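You operate a simulated robot arm through the tools that you are given. There is no shell and no other tool.

Carry out the task below with a simulated robot arm. There is one attempt and no reset: what you move stays moved.

Task
Start the extract and lay the masks carton and the orange pad out on the steel stand.
Fine: damper open, then extract on; the pad is in the yellow drawer; close it again. Set down upright: what you pick out. Where these are worked on the way, their far stop is far enough and under half their travel is too little: yellow drawer.

The check looks at the end state, three seconds after you hand in, the way a careful person would. Anything else that was tipped, shoved, dropped, spilled or broken makes it a failure.

Robot
A 7-joint arm with a two-finger parallel gripper, fixed in place. Base frame: the origin is at the foot of the arm, x ahead of it, y to its left, z up. Units: mm, rad, N and s.
With the tool pointing down near the work surface it reaches from about 100 to 360 mm from the base axis. Its first joint turns from -2.007 to 2.007 rad. Payload 3.91 kg.
The TCP is the grasp point between the finger pads, 30 mm short of the fingertips. In the tool frame z runs along the fingers and y along their closing line. The gripper opens to 110 mm. The fingers are 20 mm wide and 10 mm thick; the gripper's body (48 by 112 mm) begins 55 mm behind the TCP.
Orientation is that of the tool frame in the base frame, as [roll, pitch, yaw] about the fixed x, y, z axes, in that order (R = Rz(yaw) Ry(pitch) Rx(roll)). With the fingers straight down and closing along the base's y, the tool's x points along the base's -x, its y along +y and its z along -z.

Tools
- The arm moves only by the tool jog_arm. Its argument "series" is a list of rows, each a list of 3 entries, a list of its own where there are three numbers: the shift along the tool's x, y, z in units of 25 mm (1.0 is 25 mm), then the turn, a rotation vector about the tool's x, y, z in units of 6 degrees (1.0 is 6 degrees), then the gripper command, from -1 (shut) to 1 (fully open), values between in proportion. In form: [[[tx, ty, tz], [ax, ay, az], hand], ...]. A call has 1 to 20 rows; each row shifts and turns the commanded pose from where the row before left it, along the tool's axes as they then stand. A call with a number of a shift or a turn outside -1 to 1 is refused whole. Each row takes 0.2 s and may step no farther than 50 mm and 0.15 rad from the row before; otherwise, or with a gripper value out of range, the whole call is refused. A pose out of reach is approached as far as the arm can. The call stops where the force on the tool passes 40 N (or 10 N more than at its start, if that is more) or the arm is blocked; 0.2 s more then pass. Each finger travels about 108 mm/s and halts on what it meets, pressing with about 34 N; the grip force reading is that of the motor and also rises with nothing between the fingers. The clock runs only during rows and for 0.2 s after the last one: add rows that do not move to give the fingers time. The reply holds the time, the measured pose of the TCP, the force on the tool along the base axes, the opening and the grip force, in the units named above and with some noise, with the torque about the TCP (base axes, N m) and any sound that the robot's microphone picked up.
- Cameras (640 x 400 px; columns grow to the right, rows downward): "scene" is fixed at [222, -499.9, 1525.6]; the picture's right is [0.84, -0.55, 0.00], its down [-0.33, -0.50, -0.80] and it looks along [0.44, 0.67, -0.60] (base axes); focal length 214 px, centre (320, 200). "wrist" rides on the gripper at [72, 17, -103] in the tool frame; the picture's right is [-0.23, 0.97, 0.00], its down [-0.76, -0.18, -0.62] and it looks along [-0.61, -0.14, 0.78] (tool axes); focal length 222 px, centre (320, 200). There is no depth. A picture from a camera that has moved, and an enlarged one, comes with that camera's place and axes in the base frame and with its lens.
- get_image(camera): a new picture of that camera. It takes no simulated time.
- raise_lower(by): slides the trunk up (or, below 0, down) by that many mm; the arm rides with it, the base frame stays. It gives what a move gives, with no picture.
- enlarge(camera, box): a new picture of the part [left, top, right, bottom] of that camera's present view, enlarged. It takes no simulated time.
- job_done(): hands the job in; it is judged then, once.

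Nothing tells you positions but the pictures and the camera data. Unless the task says otherwise, let go and move clear before handing in.

The tools are called after "Call:" by a JSON object that holds its "method" and its "body". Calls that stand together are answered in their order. jog_arm: Moves the arm, as the interface text tells. Its arguments: {"type":"object","properties":{"series":{"type":"array"}},"required":["series"]} The other tools are called the same way: raise_lower (by) slides the trunk up or down; get_image (camera) takes a picture; enlarge (camera, box) takes an enlarged picture of a part of a camera's view; job_done () hands the job in.

At the start:

```text
clock: 0.0
position: [461.0, -96.7, 1494.3]
ee_rot: [3.141, 0.001, -3.141]
ft_force: [-0.5, -0.5, -0.3]
ft_torque: [0.0, -0.01, 0.0]
width: 110.1
finger_force: 0.1
trunk travel left (down, up): [-925.0, 65.0]
```

scene: 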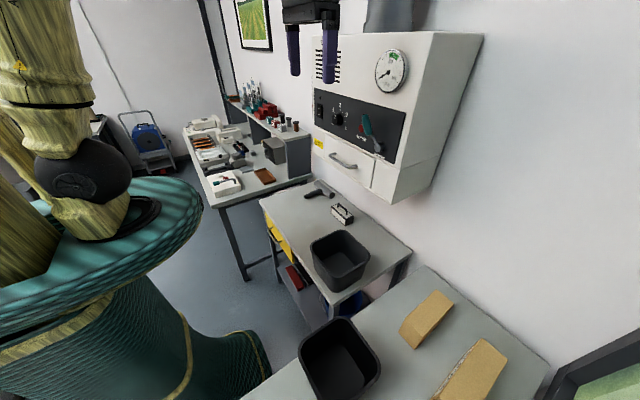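
wrist: 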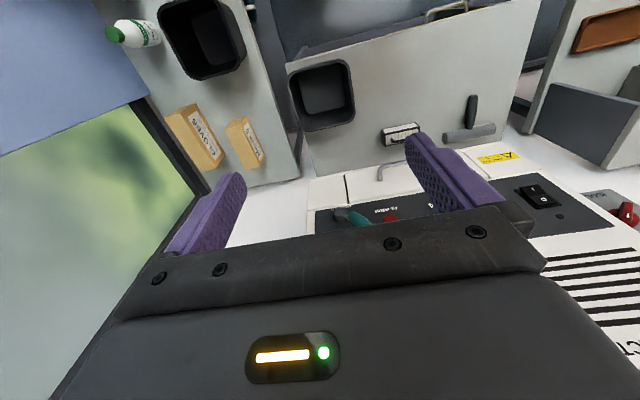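

I see the extract unit on the wall with a dial, a rocker switch, a knob and a lever. Below it are a bench with a yellow drawer and other tables. I'll look closer before I move anything.

Call:
{"method": "enlarge", "body": {"camera": "scene", "box": [300, 20, 500, 210]}}

Call:
{"method": "enlarge", "body": {"camera": "scene", "box": [240, 160, 440, 320]}}

Call:
{"method": "enlarge", "body": {"camera": "scene", "box": [160, 80, 320, 220]}}

Call:
{"method": "enlarge", "body": {"camera": "scene", "box": [280, 240, 560, 400]}}

Call:
{"method": "enlarge", "body": {"camera": "wrist", "box": [300, 80, 640, 300]}}

Call:
{"method": "enlarge", "body": {"camera": "wrist", "box": [80, 0, 400, 200]}}

```text
2.11 times, centred on (400, 115) of scene
camera zoom: at [222.0, -499.9, 1525.6], right [0.84, -0.55, 0.0], down [-0.33, -0.5, -0.8], along [0.44, 0.67, -0.6], focal length 452 px, centre (152, 379)
```

zoom: 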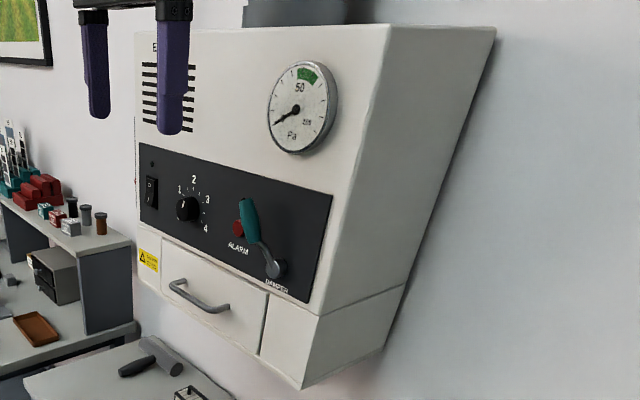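

```text
2.50 times, centred on (340, 240) of scene
camera zoom: at [222.0, -499.9, 1525.6], right [0.84, -0.55, 0.0], down [-0.33, -0.5, -0.8], along [0.44, 0.67, -0.6], focal length 536 px, centre (270, 100)
```

zoom: 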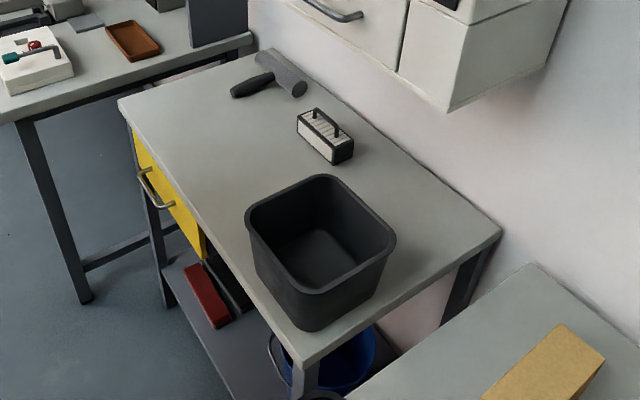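

```text
2.86 times, centred on (240, 150) of scene
camera zoom: at [222.0, -499.9, 1525.6], right [0.84, -0.55, 0.0], down [-0.33, -0.5, -0.8], along [0.44, 0.67, -0.6], focal length 613 px, centre (549, 343)
```

zoom: 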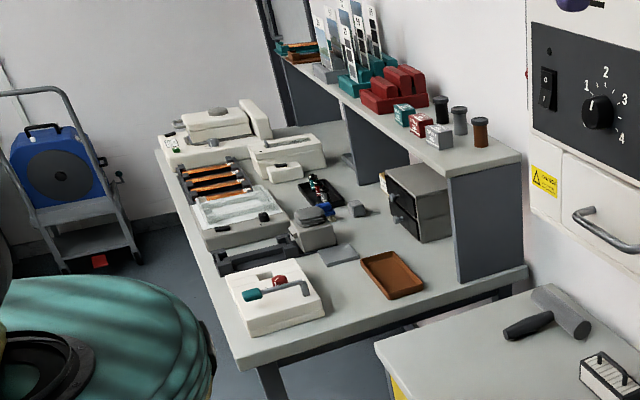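

```text
2.29 times, centred on (420, 320) of scene
camera zoom: at [222.0, -499.9, 1525.6], right [0.84, -0.55, 0.0], down [-0.33, -0.5, -0.8], along [0.44, 0.67, -0.6], focal length 490 px, centre (91, -74)
```

zoom: 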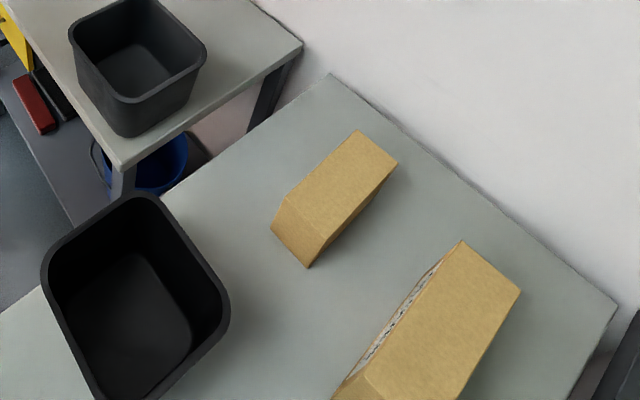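

```text
1.82 times, centred on (470, 190) of wrist
camera zoom: at [388.6, -80.2, 1597.0], right [0.23, 0.97, 0.0], down [0.76, -0.18, 0.62], along [0.61, -0.14, -0.78], focal length 404 px, centre (47, 218)
```

zoom: 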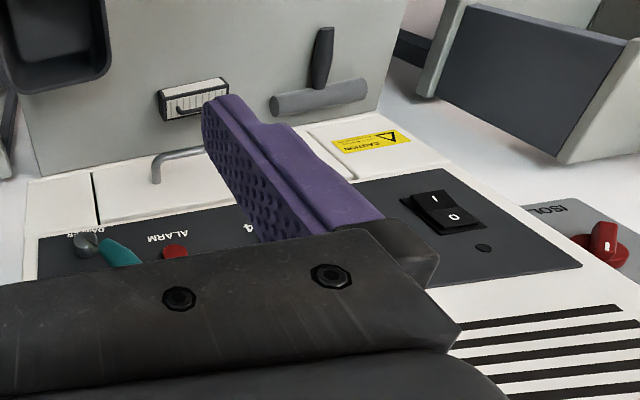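

```text
2.00 times, centred on (240, 100) of wrist
camera zoom: at [388.6, -80.2, 1597.0], right [0.23, 0.97, 0.0], down [0.76, -0.18, 0.62], along [0.61, -0.14, -0.78], focal length 444 px, centre (480, 400)
```

zoom: 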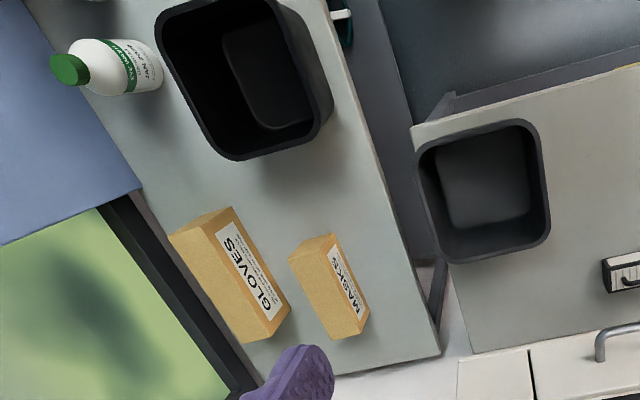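

The damper lever pivot comes out near (682, -106, 1275), the rocker switch near (697, 226, 1304) and the masks carton near (672, -421, 833). I can't see the steel stand yet, so I'll pan the wrist to the right and look for it.

Call:
{"method": "jog_arm", "body": {"series": [[[0, 0, 0], [0, 0, 1], 1], [[0, 0, 0], [0, 0, 1], 1], [[0, 0, 0], [0, 0, 1], 1], [[0, 0, 0], [0, 0, 1], 1], [[0, 0, 0], [0, 0, 1], 1], [[0, 0, 0], [0, 0, 1], 1], [[0, 0, 0], [0, 0, 1], 1], [[0, 0, 0], [0, 0, 1], 1], [[0, 0, 0], [0, 0, 1], 1], [[0, 0, 0], [0, 0, 1], 1], [[0, 0, 0], [0, 0, 1], 1], [[0, 0, 0], [0, 0, 1], 1], [[0, 0, 0], [0, 0, 1], 1], [[0, 0, 0], [0, 0, 1], 1], [[0, 0, 0], [0, 0, 1], 1]]}}

Call:
{"method": "get_image", "body": {"camera": "wrist"}}

Call:
{"method": "get_image", "body": {"camera": "scene"}}

```text
clock: 3.2
position: [461.5, -96.2, 1494.8]
ee_rot: [3.14, 0.0, 1.568]
ft_force: [-0.8, -0.1, 0.3]
ft_torque: [-0.01, 0.02, -0.02]
width: 110.0
finger_force: 0.0
trunk travel left (down, up): [-925.0, 65.0]
```

```text
taken
camera wrist: at [477.9, -25.1, 1597.1], right [0.97, -0.23, 0.0], down [-0.18, -0.76, 0.62], along [-0.14, -0.61, -0.78], focal length 222 px, centre (320, 200)
```

wrist: 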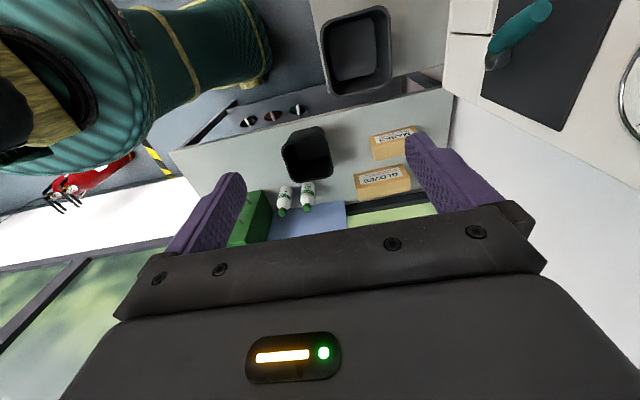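

```text
taken
```

scene: 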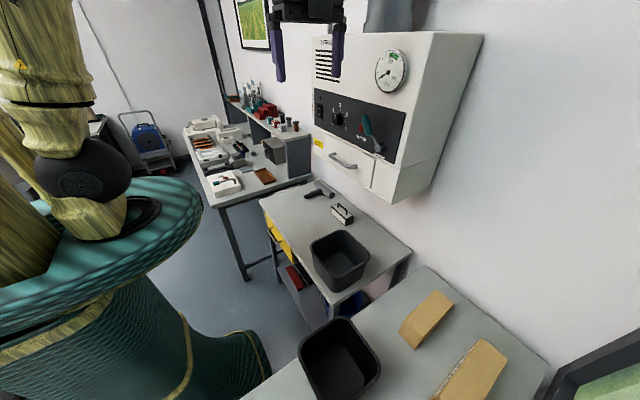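

On the right is a table holding the cartons, a black tub and bottles, with a green box and a blue shelf beyond it. There is still no obvious steel stand, so I'll keep panning.

Call:
{"method": "jog_arm", "body": {"series": [[[0, 0, 0], [0, 0, 1], 1], [[0, 0, 0], [0, 0, 1], 1], [[0, 0, 0], [0, 0, 1], 1], [[0, 0, 0], [0, 0, 1], 1], [[0, 0, 0], [0, 0, 1], 1], [[0, 0, 0], [0, 0, 1], 1], [[0, 0, 0], [0, 0, 1], 1], [[0, 0, 0], [0, 0, 1], 1], [[0, 0, 0], [0, 0, 1], 1], [[0, 0, 0], [0, 0, 1], 1]]}}

Call:
{"method": "get_image", "body": {"camera": "wrist"}}

```text
clock: 5.4
position: [460.3, -97.1, 1494.2]
ee_rot: [-3.139, -0.001, 0.524]
ft_force: [-0.3, 0.7, -0.7]
ft_torque: [-0.02, 0.01, 0.01]
width: 109.7
finger_force: 0.0
trunk travel left (down, up): [-925.0, 65.0]
```

```text
taken
camera wrist: at [532.0, -75.6, 1596.9], right [0.29, -0.96, 0.0], down [-0.75, -0.23, 0.62], along [-0.6, -0.18, -0.78], focal length 222 px, centre (320, 200)
```

wrist: 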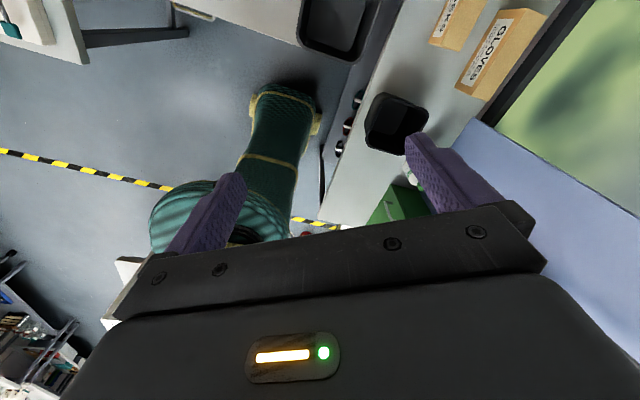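

The floor, the robot's base and the right-hand table are in view. I'll pan further to see behind and to the left.

Call:
{"method": "jog_arm", "body": {"series": [[[0, 0, 0], [0, 0, 1], 1], [[0, 0, 0], [0, 0, 1], 1], [[0, 0, 0], [0, 0, 1], 1], [[0, 0, 0], [0, 0, 1], 1], [[0, 0, 0], [0, 0, 1], 1], [[0, 0, 0], [0, 0, 1], 1], [[0, 0, 0], [0, 0, 1], 1], [[0, 0, 0], [0, 0, 1], 1], [[0, 0, 0], [0, 0, 1], 1], [[0, 0, 0], [0, 0, 1], 1]]}}

Call:
{"method": "get_image", "body": {"camera": "wrist"}}

```text
clock: 7.6
position: [463.2, -96.1, 1493.3]
ee_rot: [3.138, 0.0, -0.525]
ft_force: [-0.9, 0.8, 0.1]
ft_torque: [0.02, 0.01, -0.01]
width: 110.1
finger_force: 0.0
trunk travel left (down, up): [-925.0, 65.0]
```

```text
taken
camera wrist: at [516.2, -146.2, 1596.7], right [-0.68, -0.73, 0.0], down [-0.57, 0.54, 0.62], along [-0.46, 0.43, -0.78], focal length 222 px, centre (320, 200)
```

wrist: 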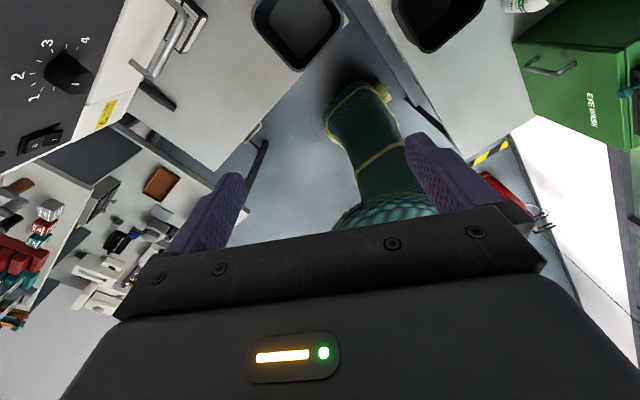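

I can see the backs of the benches and a green box with a handle on the right table. I'll keep going to view the left side.

Call:
{"method": "jog_arm", "body": {"series": [[[0, 0, 0], [0, 0, 1], 1], [[0, 0, 0], [0, 0, 1], 1], [[0, 0, 0], [0, 0, 1], 1], [[0, 0, 0], [0, 0, 1], 1], [[0, 0, 0], [0, 0, 1], 1], [[0, 0, 0], [0, 0, 1], 1], [[0, 0, 0], [0, 0, 1], 1], [[0, 0, 0], [0, 0, 1], 1], [[0, 0, 0], [0, 0, 1], 1], [[0, 0, 0], [0, 0, 1], 1]]}}

Call:
{"method": "get_image", "body": {"camera": "wrist"}}

Call:
{"method": "get_image", "body": {"camera": "scene"}}

```text
clock: 9.8
position: [381.9, -136.5, 1449.2]
ee_rot: [-3.141, -0.003, -1.571]
ft_force: [0.5, 0.1, -0.7]
ft_torque: [0.01, -0.02, -0.01]
width: 109.9
finger_force: 0.1
out of reach, approached as far as the arm can: row 7, 8, 9, 10
trunk travel left (down, up): [-925.0, 65.0]
```

```text
taken
camera wrist: at [365.0, -208.3, 1551.6], right [-0.97, 0.23, 0.0], down [0.18, 0.76, 0.62], along [0.14, 0.61, -0.78], focal length 222 px, centre (320, 200)
```

wrist: 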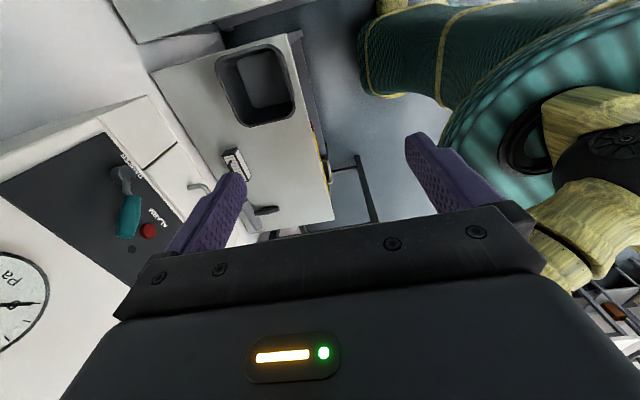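

```text
taken
```

scene: 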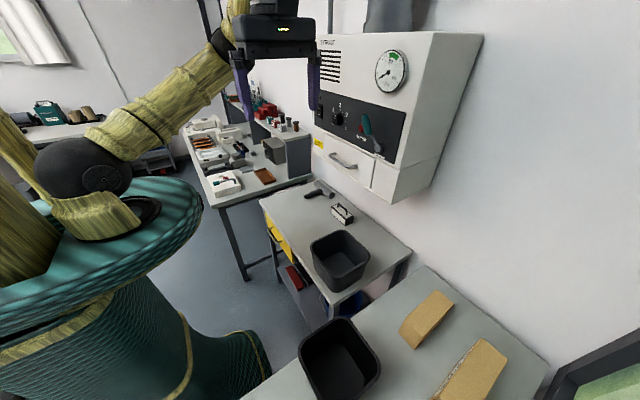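

The wrist reached a joint limit at that yaw, so I'll turn back the way I came. After that I'll look at the benches from other angles.

Call:
{"method": "jog_arm", "body": {"series": [[[0, 0, 0], [0, 0, -1], 1], [[0, 0, 0], [0, 0, -1], 1], [[0, 0, 0], [0, 0, -1], 1], [[0, 0, 0], [0, 0, -1], 1], [[0, 0, 0], [0, 0, -1], 1], [[0, 0, 0], [0, 0, -1], 1], [[0, 0, 0], [0, 0, -1], 1], [[0, 0, 0], [0, 0, -1], 1], [[0, 0, 0], [0, 0, -1], 1], [[0, 0, 0], [0, 0, -1], 1], [[0, 0, 0], [0, 0, -1], 1], [[0, 0, 0], [0, 0, -1], 1], [[0, 0, 0], [0, 0, -1], 1], [[0, 0, 0], [0, 0, -1], 1], [[0, 0, 0], [0, 0, -1], 1], [[0, 0, 0], [0, 0, -1], 1], [[0, 0, 0], [0, 0, -1], 1], [[0, 0, 0], [0, 0, -1], 1], [[0, 0, 0], [0, 0, -1], 1], [[0, 0, 0], [0, 0, -1], 1]]}}

Call:
{"method": "jog_arm", "body": {"series": [[[0, 0, 0], [0, 0, -1], 1], [[0, 0, 0], [0, 0, -1], 1], [[0, 0, 0], [0, 0, -1], 1], [[0, 0, 0], [0, 0, -1], 1], [[0, 0, 0], [0, 0, -1], 1], [[0, 0, 0], [0, 0, -1], 1], [[0, 0, 0], [0, 0, -1], 1], [[0, 0, 0], [0, 0, -1], 1], [[0, 0, 0], [0, 0, -1], 1], [[0, 0, 0], [0, 0, -1], 1], [[0, 0, 0], [0, 0, -1], 1], [[0, 0, 0], [0, 0, -1], 1], [[0, 0, 0], [0, 0, -1], 1], [[0, 0, 0], [0, 0, -1], 1], [[0, 0, 0], [0, 0, -1], 1], [[0, 0, 0], [0, 0, -1], 1], [[0, 0, 0], [0, 0, -1], 1], [[0, 0, 0], [0, 0, -1], 1], [[0, 0, 0], [0, 0, -1], 1], [[0, 0, 0], [0, 0, -1], 1]]}}

Call:
{"method": "get_image", "body": {"camera": "wrist"}}

Call:
{"method": "get_image", "body": {"camera": "scene"}}

```text
clock: 14.0
position: [382.2, -134.4, 1449.8]
ee_rot: [3.141, -0.001, 0.526]
ft_force: [0.1, 0.6, 0.0]
ft_torque: [-0.01, -0.04, -0.01]
width: 109.8
finger_force: 0.0
trunk travel left (down, up): [-925.0, 65.0]
```

```text
clock: 18.2
position: [381.8, -134.6, 1448.6]
ee_rot: [3.141, 0.001, 2.62]
ft_force: [0.1, -0.5, -0.9]
ft_torque: [-0.02, -0.01, 0.03]
width: 110.1
finger_force: 0.1
trunk travel left (down, up): [-925.0, 65.0]
```

```text
taken
camera wrist: at [327.5, -84.5, 1551.8], right [0.68, 0.73, 0.0], down [0.57, -0.53, 0.62], along [0.46, -0.43, -0.78], focal length 222 px, centre (320, 200)
```

wrist: 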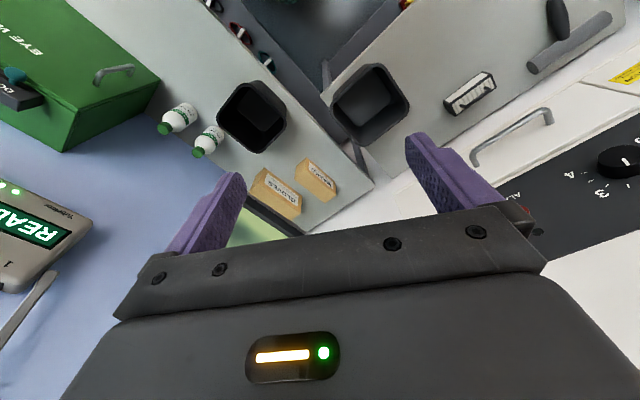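

```text
taken
```

scene: 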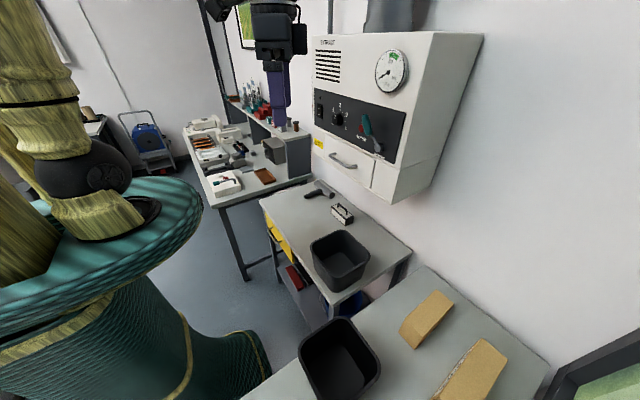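

The blue area is a side wall carrying an eyewash box and a reader. I'll square the wrist up and lower the trunk for a better look at the benches.

Call:
{"method": "jog_arm", "body": {"series": [[[0, 0, 0], [0, 0, -1], 1], [[0, 0, 0], [0, 0, -1], 1], [[0, 0, 0], [0, 0, -1], 1], [[0, 0, 0], [0, 0, -1], 1], [[0, 0, 0], [0, 0, -1], 1]]}}

Call:
{"method": "raise_lower", "body": {"by": -250}}

Call:
{"method": "get_image", "body": {"camera": "wrist"}}

Call:
{"method": "get_image", "body": {"camera": "scene"}}

```text
clock: 19.4
position: [381.6, -134.6, 1449.4]
ee_rot: [-3.14, 0.001, -3.14]
ft_force: [-0.4, 0.5, 0.1]
ft_torque: [-0.01, 0.01, 0.03]
width: 110.0
finger_force: 0.0
trunk travel left (down, up): [-925.0, 65.0]
```

```text
clock: 22.0
position: [380.5, -134.5, 1199.5]
ee_rot: [3.141, -0.003, 3.141]
ft_force: [-0.2, -0.6, -0.1]
ft_torque: [-0.01, 0.03, 0.01]
width: 110.0
finger_force: 0.0
trunk travel left (down, up): [-675.0, 315.0]
```

```text
taken
camera wrist: at [309.6, -118.8, 1302.0], right [0.23, 0.97, 0.0], down [0.76, -0.18, 0.62], along [0.61, -0.14, -0.78], focal length 222 px, centre (320, 200)
```

wrist: 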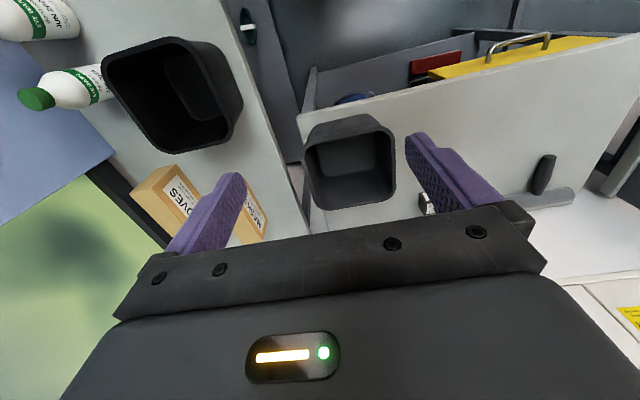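

```text
taken
```

scene: 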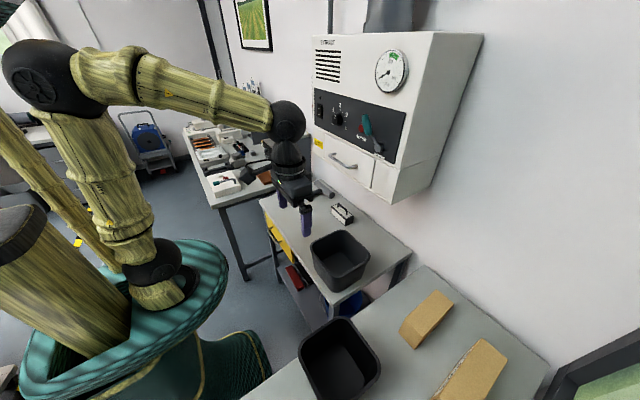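

The arm has plenty of length. I'll zoom in on the drawer bench and the right-hand table.

Call:
{"method": "enlarge", "body": {"camera": "wrist", "box": [220, 0, 640, 260]}}

Call:
{"method": "enlarge", "body": {"camera": "scene", "box": [0, 80, 320, 400]}}

Call:
{"method": "enlarge", "body": {"camera": "scene", "box": [180, 160, 420, 400]}}

```text
1.52 times, centred on (430, 130) of wrist
camera zoom: at [309.6, -118.8, 1302.0], right [0.23, 0.97, 0.0], down [0.76, -0.18, 0.62], along [0.61, -0.14, -0.78], focal length 338 px, centre (152, 307)
```

zoom: 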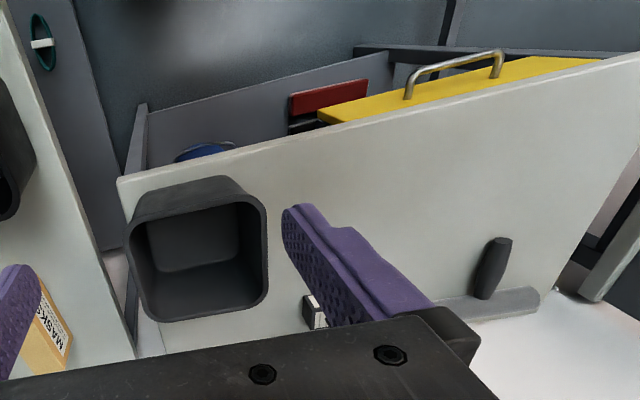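

```text
1.25 times, centred on (160, 240) of scene
camera zoom: at [222.0, -499.9, 1525.6], right [0.84, -0.55, 0.0], down [-0.33, -0.5, -0.8], along [0.44, 0.67, -0.6], focal length 268 px, centre (520, 150)
```

zoom: 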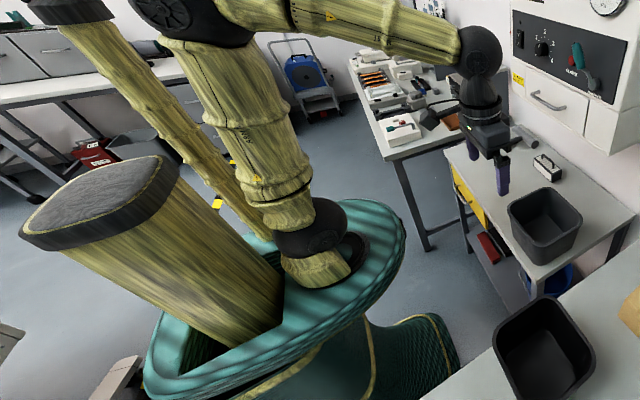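

```text
1.67 times, centred on (300, 280) of scene
camera zoom: at [222.0, -499.9, 1525.6], right [0.84, -0.55, 0.0], down [-0.33, -0.5, -0.8], along [0.44, 0.67, -0.6], focal length 358 px, centre (353, 67)
```

zoom: 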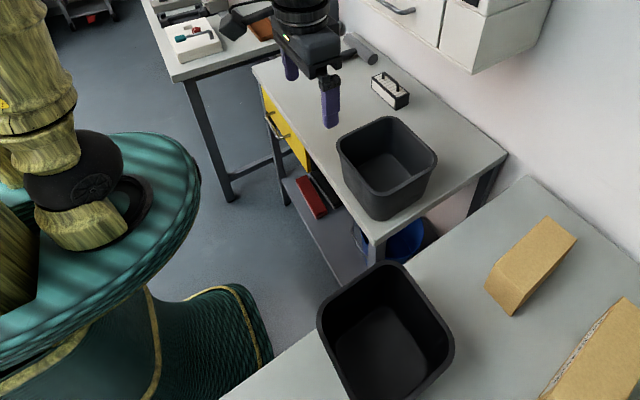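

The yellow drawer sits in the middle bench, and its handle faces the robot. I'll look to the left before deciding which surface is the steel stand.

Call:
{"method": "jog_arm", "body": {"series": [[[0, 0, 0], [0, 0, -1], 1], [[0, 0, 0], [0, 0, -1], 1], [[0, 0, 0], [0, 0, -1], 1], [[0, 0, 0], [0, 0, -1], 1], [[0, 0, 0], [0, 0, -1], 1], [[0, 0, 0], [0, 0, -1], 1], [[0, 0, 0], [0, 0, -1], 1], [[0, 0, 0], [0, 0, -1], 1], [[0, 0, 0], [0, 0, -1], 1], [[0, 0, 0], [0, 0, -1], 1]]}}

Call:
{"method": "get_image", "body": {"camera": "wrist"}}

```text
clock: 24.2
position: [381.2, -134.2, 1198.8]
ee_rot: [3.141, 0.0, -2.093]
ft_force: [0.3, -1.0, 0.7]
ft_torque: [-0.01, -0.02, 0.01]
width: 110.0
finger_force: 0.1
trunk travel left (down, up): [-675.0, 315.0]
```

```text
taken
camera wrist: at [330.9, -189.4, 1302.3], right [-0.73, 0.68, 0.0], down [0.53, 0.57, 0.62], along [0.43, 0.46, -0.78], focal length 222 px, centre (320, 200)
```

wrist: 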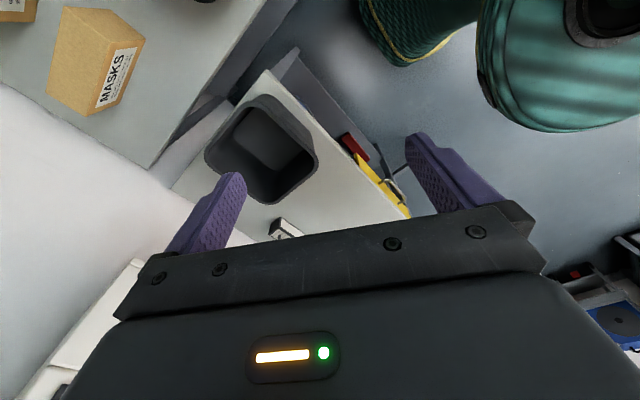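

The middle bench again shows its lower shelf and yellow drawer. I'll check the white object near the robot's base and tilt up for a wider view.

Call:
{"method": "enlarge", "body": {"camera": "scene", "box": [0, 250, 200, 400]}}

Call:
{"method": "jog_arm", "body": {"series": [[[0, 0, 0], [0, -1, 0], 1], [[0, 0, 0], [0, -1, 0], 1], [[0, 0, 0], [0, -1, 0], 1], [[0, 0, 0], [0, -1, 0], 1], [[0, 0, 0], [0, -1, 0], 1]]}}

Call:
{"method": "get_image", "body": {"camera": "wrist"}}

```text
2.67 times, centred on (100, 325) of scene
camera zoom: at [222.0, -499.9, 1525.6], right [0.84, -0.55, 0.0], down [-0.33, -0.5, -0.8], along [0.44, 0.67, -0.6], focal length 572 px, centre (907, -133)
```

zoom: 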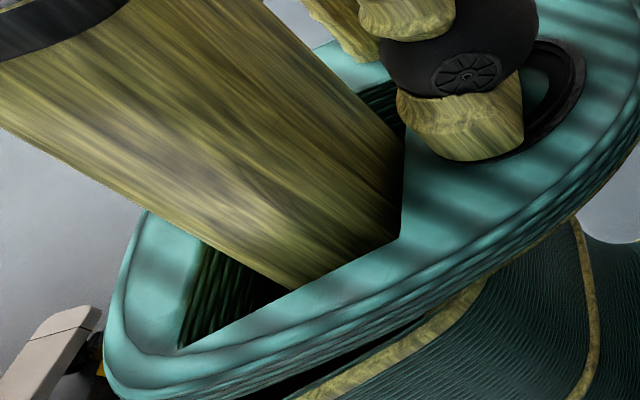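

```text
clock: 25.4
position: [381.7, -135.3, 1198.6]
ee_rot: [3.14, 0.524, -2.093]
ft_force: [-0.5, -0.3, -0.2]
ft_torque: [-0.02, 0.0, -0.01]
width: 110.0
finger_force: 0.1
trunk travel left (down, up): [-675.0, 315.0]
```

```text
taken
camera wrist: at [310.1, -226.4, 1251.7], right [-0.74, 0.66, 0.11], down [0.33, 0.21, 0.92], along [0.58, 0.72, -0.37], focal length 222 px, centre (320, 200)
```

wrist: 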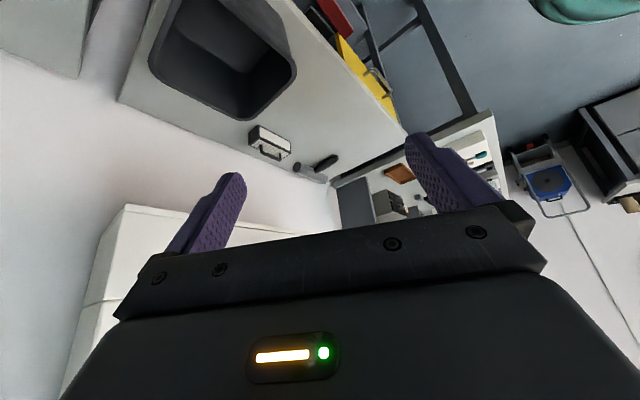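

I take the middle bench, under the extract, as the steel stand because it is the freestanding one with steel legs. Next I'll aim the wrist camera level at the extract panel to read the damper markings.

Call:
{"method": "jog_arm", "body": {"series": [[[0, 0, 0], [0, 1, 0], 1], [[0, 0, 0], [0, 1, 0], 1], [[0, 0, 0], [0, 1, 0], 1], [[0, 0, 0], [0, 1, 0], 1], [[0, 0, 0], [0, 1, 0], 1], [[0, 0, 0], [0, 0, 1], 1], [[0, 0, 0], [0, 0, 1], 1], [[0, 0, 0], [0, 0, 1], 1], [[0, 0, 0], [0, 0, 1], 1], [[0, 0, 0], [0, 0, 1], 1], [[0, 0, 0], [0, 0, 1], 1], [[0, 0, 0], [0, 0, 1], 1], [[0, 0, 0], [0, 0, 1], 1], [[0, 0, 0], [0, 0, 1], 1], [[0, 0, 0], [0, 0, 1], 1]]}}

Call:
{"method": "jog_arm", "body": {"series": [[[0, 0, 0], [0, -1, 0], 1], [[0, 0, 0], [0, -1, 0], 1], [[0, 0, 0], [0, -1, 0], 1], [[0, 0, 0], [0, -1, 0], 1], [[0, 0, 0], [0, -1, 0], 1], [[0, 0, 0], [0, -1, 0], 1], [[0, 0, 0], [0, -1, 0], 1], [[0, 0, 0], [0, -1, 0], 1], [[0, 0, 0], [0, -1, 0], 1]]}}

Call:
{"method": "get_image", "body": {"camera": "wrist"}}

Call:
{"method": "get_image", "body": {"camera": "scene"}}

```text
clock: 28.6
position: [381.6, -134.6, 1199.0]
ee_rot: [-3.141, 0.0, 3.14]
ft_force: [-0.2, 0.0, -0.5]
ft_torque: [-0.04, -0.01, -0.02]
width: 110.4
finger_force: 0.0
trunk travel left (down, up): [-675.0, 315.0]
```

```text
clock: 30.6
position: [381.0, -135.7, 1198.8]
ee_rot: [-3.141, 0.943, 3.14]
ft_force: [-0.1, -0.5, 0.3]
ft_torque: [-0.02, -0.02, 0.0]
width: 110.2
finger_force: 0.2
trunk travel left (down, up): [-675.0, 315.0]
```

```text
taken
camera wrist: at [255.6, -119.2, 1200.6], right [0.14, 0.97, 0.18], down [-0.06, -0.18, 0.98], along [0.99, -0.14, 0.03], focal length 222 px, centre (320, 200)
```

wrist: 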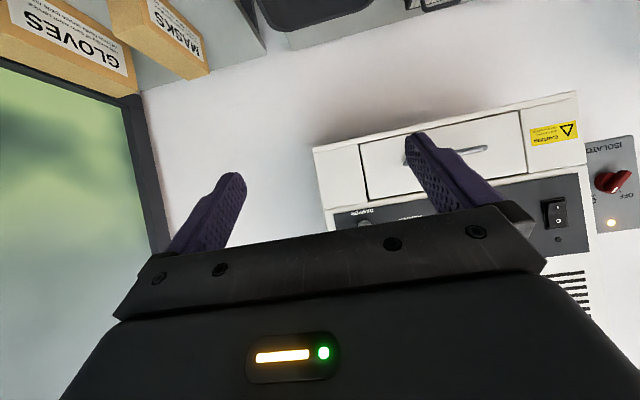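

```text
taken
```

scene: 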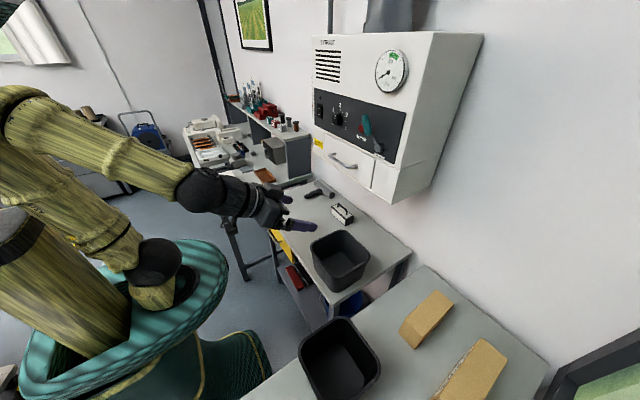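

There is an isolator with a red knob beside the hood. I'll zoom in on it, then raise the trunk so the panel falls in the clear part of the view.

Call:
{"method": "enlarge", "body": {"camera": "wrist", "box": [480, 100, 640, 260]}}

Call:
{"method": "raise_lower", "body": {"by": 260}}

Call:
{"method": "get_image", "body": {"camera": "wrist"}}

Call:
{"method": "enlarge", "body": {"camera": "wrist", "box": [300, 0, 640, 210]}}

```text
2.50 times, centred on (560, 180) of wrist
camera zoom: at [255.6, -119.2, 1200.6], right [0.14, 0.97, 0.18], down [-0.06, -0.18, 0.98], along [0.99, -0.14, 0.03], focal length 555 px, centre (-280, 250)
```

zoom: 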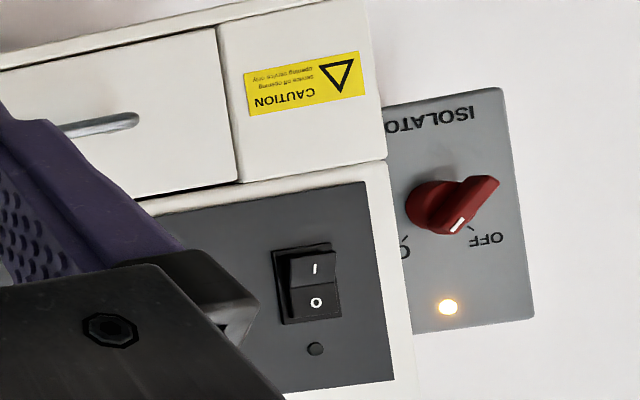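

```text
clock: 33.2
position: [381.7, -135.4, 1458.1]
ee_rot: [-3.141, 0.942, -3.141]
ft_force: [-0.3, 0.4, -0.2]
ft_torque: [-0.02, 0.02, 0.02]
width: 109.9
finger_force: 0.0
trunk travel left (down, up): [-935.0, 55.0]
```

```text
taken
camera wrist: at [256.1, -118.8, 1460.8], right [0.13, 0.97, 0.18], down [-0.06, -0.18, 0.98], along [0.99, -0.14, 0.03], focal length 222 px, centre (320, 200)
```

wrist: 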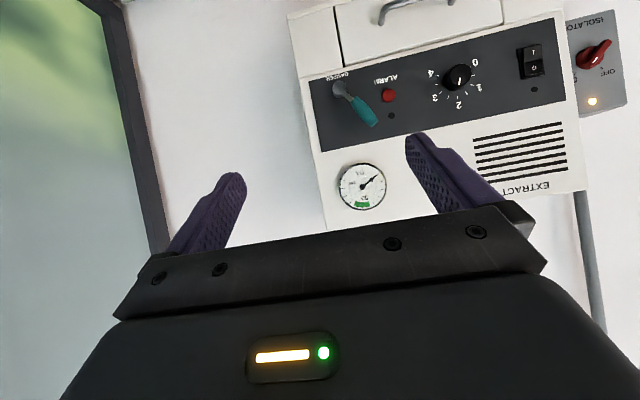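

```text
1.88 times, centred on (470, 105) of wrist
camera zoom: at [256.1, -118.8, 1460.8], right [0.13, 0.97, 0.18], down [-0.06, -0.18, 0.98], along [0.99, -0.14, 0.03], focal length 418 px, centre (38, 379)
```

zoom: 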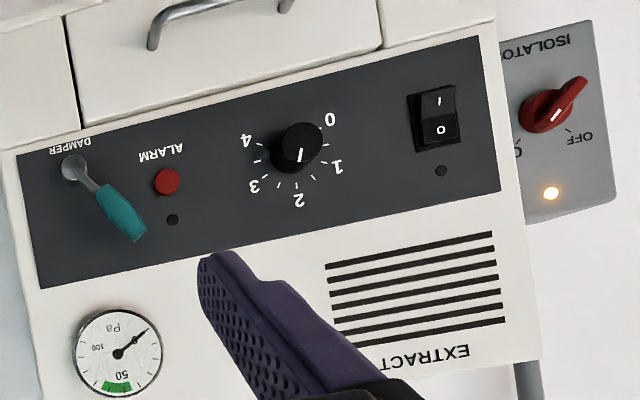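

The panel reads as a damper lever, alarm lamp, speed knob, I/O rocker and Pa gauge, with a separate isolator to the left. The direction for damper open isn't clear yet, so I'll move the camera closer.

Call:
{"method": "jog_arm", "body": {"series": [[[-0.706, 0, 0.97], [0, 0, 0], 1], [[-0.706, 0, 0.97], [0, 0, 0], 1], [[-0.706, 0, 0.97], [0, 0, 0], 1], [[-0.706, 0, 0.97], [0, 0, 0], 1], [[-0.706, 0, 0.97], [0, 0, 0], 1]]}}

Call:
{"method": "get_image", "body": {"camera": "wrist"}}

Call:
{"method": "enlarge", "body": {"camera": "scene", "box": [305, 80, 405, 160]}}

```text
clock: 34.5
position: [535.2, -134.5, 1459.4]
ee_rot: [3.142, 0.94, 3.14]
ft_force: [0.9, 0.2, 0.6]
ft_torque: [0.02, 0.01, -0.04]
width: 110.3
finger_force: 0.1
trunk travel left (down, up): [-935.0, 55.0]
```

```text
taken
camera wrist: at [408.1, -118.8, 1460.9], right [0.13, 0.97, 0.18], down [-0.06, -0.18, 0.98], along [0.99, -0.14, 0.03], focal length 222 px, centre (320, 200)
```

wrist: 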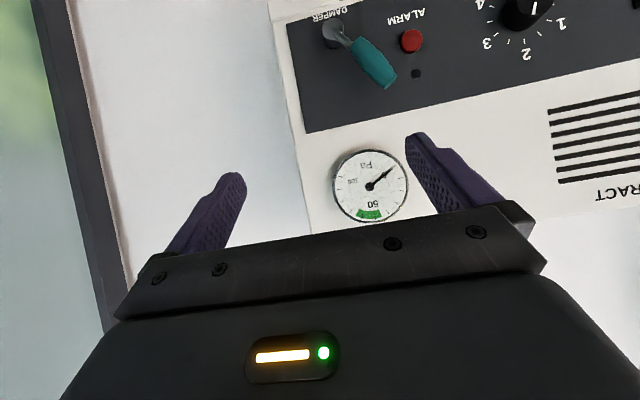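

```text
5.00 times, centred on (355, 120) of scene
camera zoom: at [222.0, -499.9, 1525.6], right [0.84, -0.55, 0.0], down [-0.33, -0.5, -0.8], along [0.44, 0.67, -0.6], focal length 1072 px, centre (145, 600)
```

zoom: 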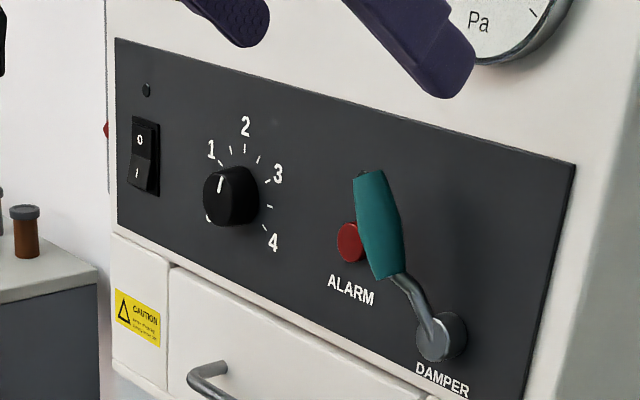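

The damper pivot is near (688, -102, 1274) and its teal handle near (661, -70, 1334), tilted about 28° left of vertical. I'll point the tool straight ahead, line it up with the handle and straddle the handle with partly open fingers.

Call:
{"method": "jog_arm", "body": {"series": [[[0.65, 0, -0.9], [0, 0, 0], 1], [[0.65, 0, -0.9], [0, 0, 0], 1], [[0, 0, 0], [0, -1, 0], 1], [[0, 0, 0], [0, -1, 0], 1], [[0, 0, 0], [0, -1, 0], 1], [[0, 0, 0], [0, -1, 0], 1], [[0, 0, 0], [0, -1, 0], 1], [[0, 0, 0], [0, -1, 0], 1], [[0, 0, 0], [0, 0, 0], -0.2], [[0, 0, 0], [0, 0, 0], -0.2]]}}

Call:
{"method": "raise_lower", "body": {"by": -115}}

Call:
{"method": "get_image", "body": {"camera": "wrist"}}

Call:
{"method": "get_image", "body": {"camera": "scene"}}

```text
clock: 36.6
position: [483.4, -140.1, 1462.8]
ee_rot: [-2.959, 1.567, -2.959]
ft_force: [0.1, -0.4, 0.1]
ft_torque: [0.03, -0.01, -0.02]
width: 43.8
finger_force: 0.1
out of reach, approached as far as the arm can: row 8
trunk travel left (down, up): [-935.0, 55.0]
```

```text
clock: 38.1
position: [482.7, -140.3, 1348.0]
ee_rot: [0.095, 1.57, 0.097]
ft_force: [0.1, -0.3, -0.1]
ft_torque: [0.03, 0.01, -0.04]
width: 44.1
finger_force: 0.1
trunk travel left (down, up): [-820.0, 170.0]
```

```text
taken
camera wrist: at [379.3, -123.3, 1275.1], right [0.0, 0.97, 0.23], down [-0.62, -0.18, 0.76], along [0.78, -0.14, 0.61], focal length 222 px, centre (320, 200)
```

wrist: 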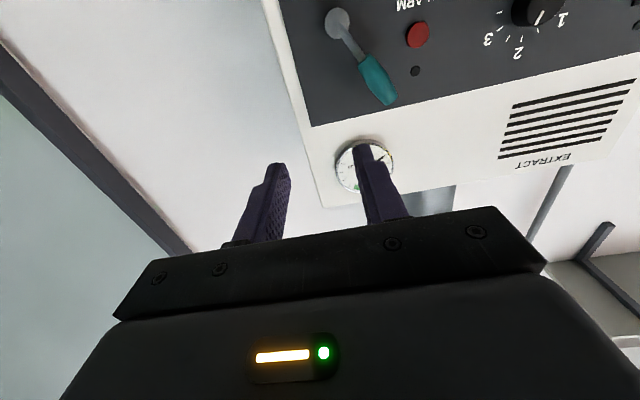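

```text
taken
```

scene: 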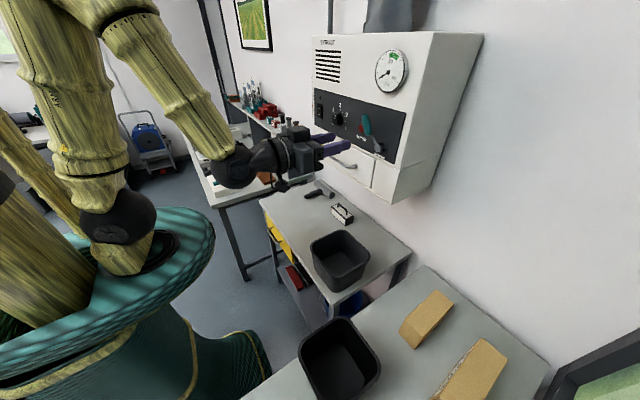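

With the tool horizontal, the handle runs from about (y -86, z 1319) to (y -55, z 1366). I'll shift left to y = -64, open to 60 mm and advance in steps to straddle it.

Call:
{"method": "jog_arm", "body": {"series": [[[0, 1, 0], [0, 0, 0], 0.1], [[0, 1, 0], [0, 0, 0], 0.1], [[0, 1, 0], [0, 0, 0], 0.1], [[0, 0, 1], [0, 0, 0], 0.1], [[0, 0, 1], [0, 0, 0], 0.1], [[0, 0, 1], [0, 0, 0], 0.1], [[0, 0, 1], [0, 0, 0], 0.1]]}}

Call:
{"method": "get_image", "body": {"camera": "wrist"}}

Call:
{"method": "enlarge", "body": {"camera": "scene", "box": [300, 80, 420, 180]}}

```text
clock: 39.7
position: [607.8, -74.0, 1360.9]
ee_rot: [-2.84, 1.569, -2.839]
ft_force: [0.8, 0.3, 0.0]
ft_torque: [-0.02, 0.01, -0.01]
width: 60.4
finger_force: 0.1
out of reach, approached as far as the arm can: row 1, 2, 3
trunk travel left (down, up): [-820.0, 170.0]
```

```text
taken
camera wrist: at [504.6, -58.1, 1287.7], right [0.0, 0.97, 0.23], down [-0.62, -0.18, 0.76], along [0.78, -0.14, 0.61], focal length 222 px, centre (320, 200)
```

wrist: 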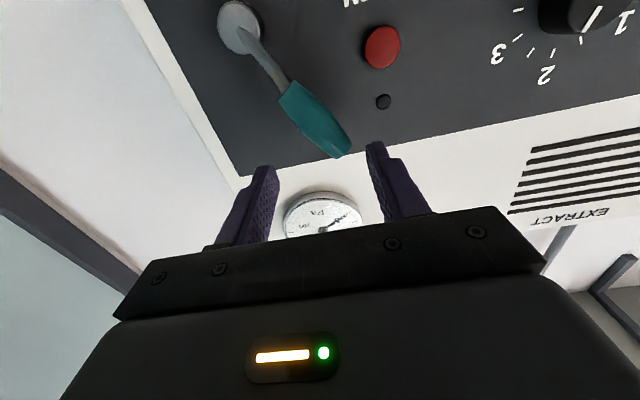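

```text
4.00 times, centred on (360, 130) of scene
camera zoom: at [222.0, -499.9, 1525.6], right [0.84, -0.55, 0.0], down [-0.33, -0.5, -0.8], along [0.44, 0.67, -0.6], focal length 858 px, centre (160, 480)
```

zoom: 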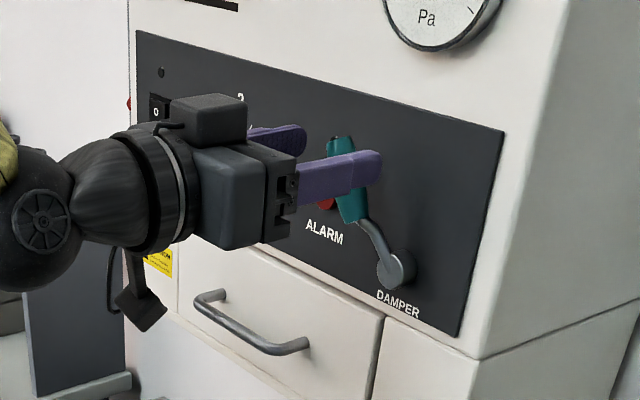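

The fingers bracket the handle from slightly above. I'll move down 12 mm and left 10 mm, then forward 37 mm.

Call:
{"method": "jog_arm", "body": {"series": [[[0.5, 0.4, 0], [0, 0, 0], 0.1], [[0, 0, 0.75], [0, 0, 0], 0.1], [[0, 0, 0.75], [0, 0, 0], 0.1]]}}

Call:
{"method": "get_image", "body": {"camera": "wrist"}}

Call:
{"method": "enlarge", "body": {"camera": "scene", "box": [300, 80, 420, 180]}}

```text
clock: 40.5
position: [646.0, -62.2, 1347.6]
ee_rot: [-2.816, 1.567, -2.815]
ft_force: [0.3, -0.7, 0.7]
ft_torque: [0.01, 0.0, -0.04]
width: 60.6
finger_force: 0.1
trunk travel left (down, up): [-820.0, 170.0]
```

```text
taken
camera wrist: at [542.0, -47.8, 1274.6], right [0.0, 0.97, 0.23], down [-0.62, -0.18, 0.76], along [0.78, -0.14, 0.6], focal length 222 px, centre (320, 200)
```

wrist: 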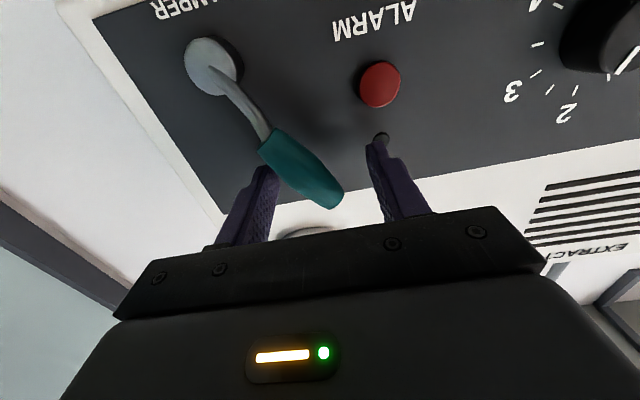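

```text
4.00 times, centred on (360, 130) of scene
camera zoom: at [222.0, -499.9, 1525.6], right [0.84, -0.55, 0.0], down [-0.33, -0.5, -0.8], along [0.44, 0.67, -0.6], focal length 858 px, centre (160, 480)
```

zoom: 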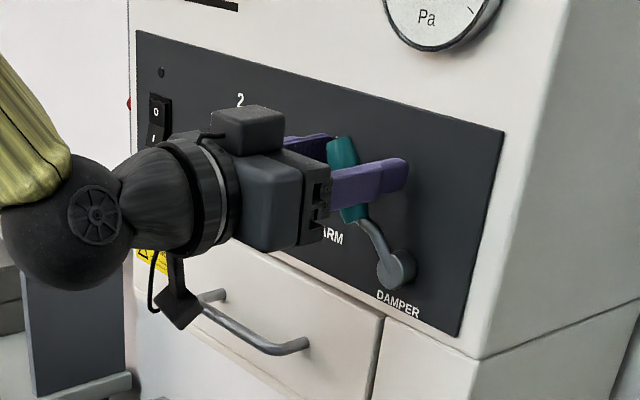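

The handle sits between the fingers. I'll narrow the fingers a little and swing the lever to the right about its pivot, stopping partway to check.

Call:
{"method": "jog_arm", "body": {"series": [[[0, 0, 0], [0, 0, 0], -0.27], [[-0.151, -0.318, 0], [0, 0, 1], -0.27], [[-0.151, -0.318, 0], [0, 0, 1], -0.27], [[-0.151, -0.318, 0], [0, 0, 1], -0.27], [[-0.151, -0.318, 0], [0, 0, 1], -0.27], [[-0.151, -0.318, 0], [0, 0, 1], -0.27]]}}

Call:
{"method": "get_image", "body": {"camera": "wrist"}}

Call:
{"method": "enlarge", "body": {"camera": "scene", "box": [300, 80, 420, 180]}}

```text
clock: 41.9
position: [642.7, -108.7, 1357.7]
ee_rot: [1.575, 1.045, 1.574]
ft_force: [-0.4, 0.8, -0.2]
ft_torque: [0.02, -0.01, 0.01]
width: 40.4
finger_force: 0.1
trunk travel left (down, up): [-820.0, 170.0]
```

```text
taken
camera wrist: at [540.1, -57.9, 1303.0], right [0.0, 0.73, 0.68], down [-0.62, -0.54, 0.57], along [0.78, -0.43, 0.45], focal length 222 px, centre (320, 200)
```

wrist: 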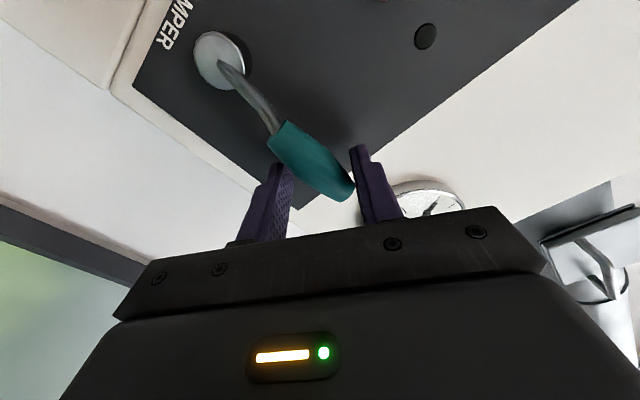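

```text
4.00 times, centred on (360, 130) of scene
camera zoom: at [222.0, -499.9, 1525.6], right [0.84, -0.55, 0.0], down [-0.33, -0.5, -0.8], along [0.44, 0.67, -0.6], focal length 858 px, centre (160, 480)
```

zoom: 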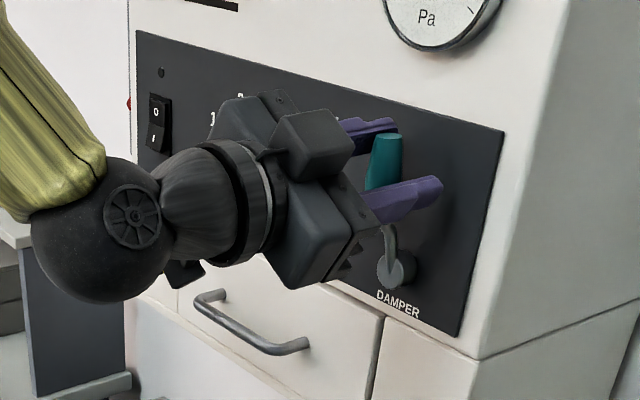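

The lever moves freely to the right and is now about vertical. I'll continue the arc until it meets its stop.

Call:
{"method": "jog_arm", "body": {"series": [[[-0.151, -0.318, 0], [0, 0, 1], -0.27], [[-0.151, -0.318, 0], [0, 0, 1], -0.27], [[-0.151, -0.318, 0], [0, 0, 1], -0.27], [[-0.151, -0.318, 0], [0, 0, 1], -0.27], [[-0.151, -0.318, 0], [0, 0, 1], -0.27]]}}

Call:
{"method": "get_image", "body": {"camera": "wrist"}}

Call:
{"method": "enlarge", "body": {"camera": "scene", "box": [300, 80, 420, 180]}}

```text
clock: 43.1
position: [644.0, -149.1, 1345.6]
ee_rot: [1.573, 0.522, 1.572]
ft_force: [0.4, 0.5, 0.4]
ft_torque: [-0.01, -0.02, -0.02]
width: 40.1
finger_force: 0.0
trunk travel left (down, up): [-820.0, 170.0]
```

```text
taken
camera wrist: at [540.4, -78.8, 1323.0], right [0.0, 0.29, 0.96], down [-0.62, -0.75, 0.23], along [0.78, -0.6, 0.18], focal length 222 px, centre (320, 200)
```

wrist: 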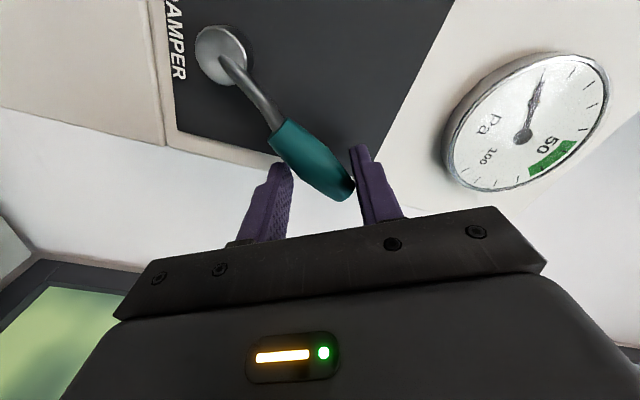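

```text
4.00 times, centred on (360, 130) of scene
camera zoom: at [222.0, -499.9, 1525.6], right [0.84, -0.55, 0.0], down [-0.33, -0.5, -0.8], along [0.44, 0.67, -0.6], focal length 858 px, centre (160, 480)
```

zoom: 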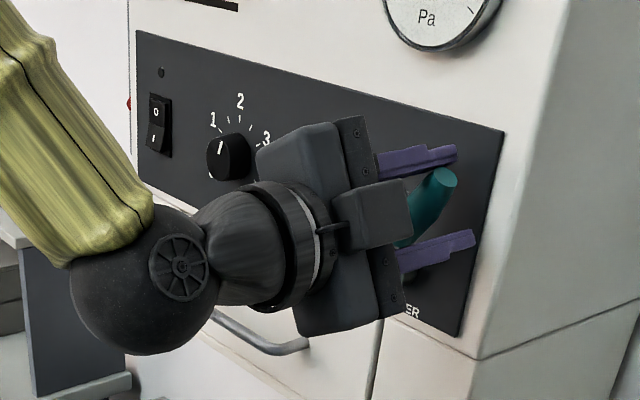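

It is still moving with no resistance and is about 35° right of vertical. I'll continue.

Call:
{"method": "jog_arm", "body": {"series": [[[-0.151, -0.318, 0], [0, 0, 1], -0.27], [[-0.151, -0.318, 0], [0, 0, 1], -0.27], [[-0.151, -0.318, 0], [0, 0, 1], -0.27], [[-0.151, -0.318, 0], [0, 0, 1], -0.27], [[-0.151, -0.318, 0], [0, 0, 1], -0.27]]}}

Call:
{"method": "get_image", "body": {"camera": "wrist"}}

Call:
{"method": "enlarge", "body": {"camera": "scene", "box": [300, 80, 420, 180]}}

```text
clock: 44.0
position: [644.2, -159.5, 1339.5]
ee_rot: [1.538, 0.212, 1.584]
ft_force: [-2.0, 11.9, 25.0]
ft_torque: [0.0, -0.19, 0.4]
width: 53.5
finger_force: 13.5
trunk travel left (down, up): [-820.0, 170.0]
stopped in row 4: the force on the tool passed its limit at 44 N (the readings are from after the stop); the commanded pose is now the measured one
```

```text
taken
camera wrist: at [539.3, -88.0, 1337.8], right [-0.03, -0.02, 1.0], down [-0.61, -0.79, -0.03], along [0.79, -0.61, 0.01], focal length 222 px, centre (320, 200)
```

wrist: 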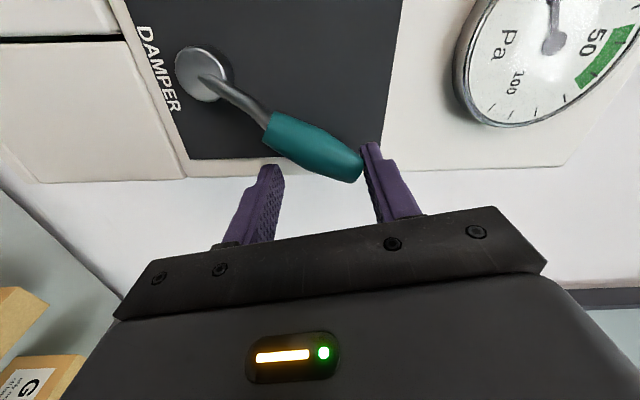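

```text
4.00 times, centred on (360, 130) of scene
camera zoom: at [222.0, -499.9, 1525.6], right [0.84, -0.55, 0.0], down [-0.33, -0.5, -0.8], along [0.44, 0.67, -0.6], focal length 858 px, centre (160, 480)
```

zoom: 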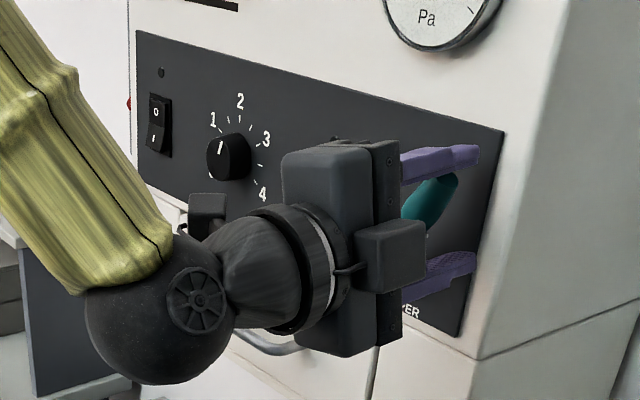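

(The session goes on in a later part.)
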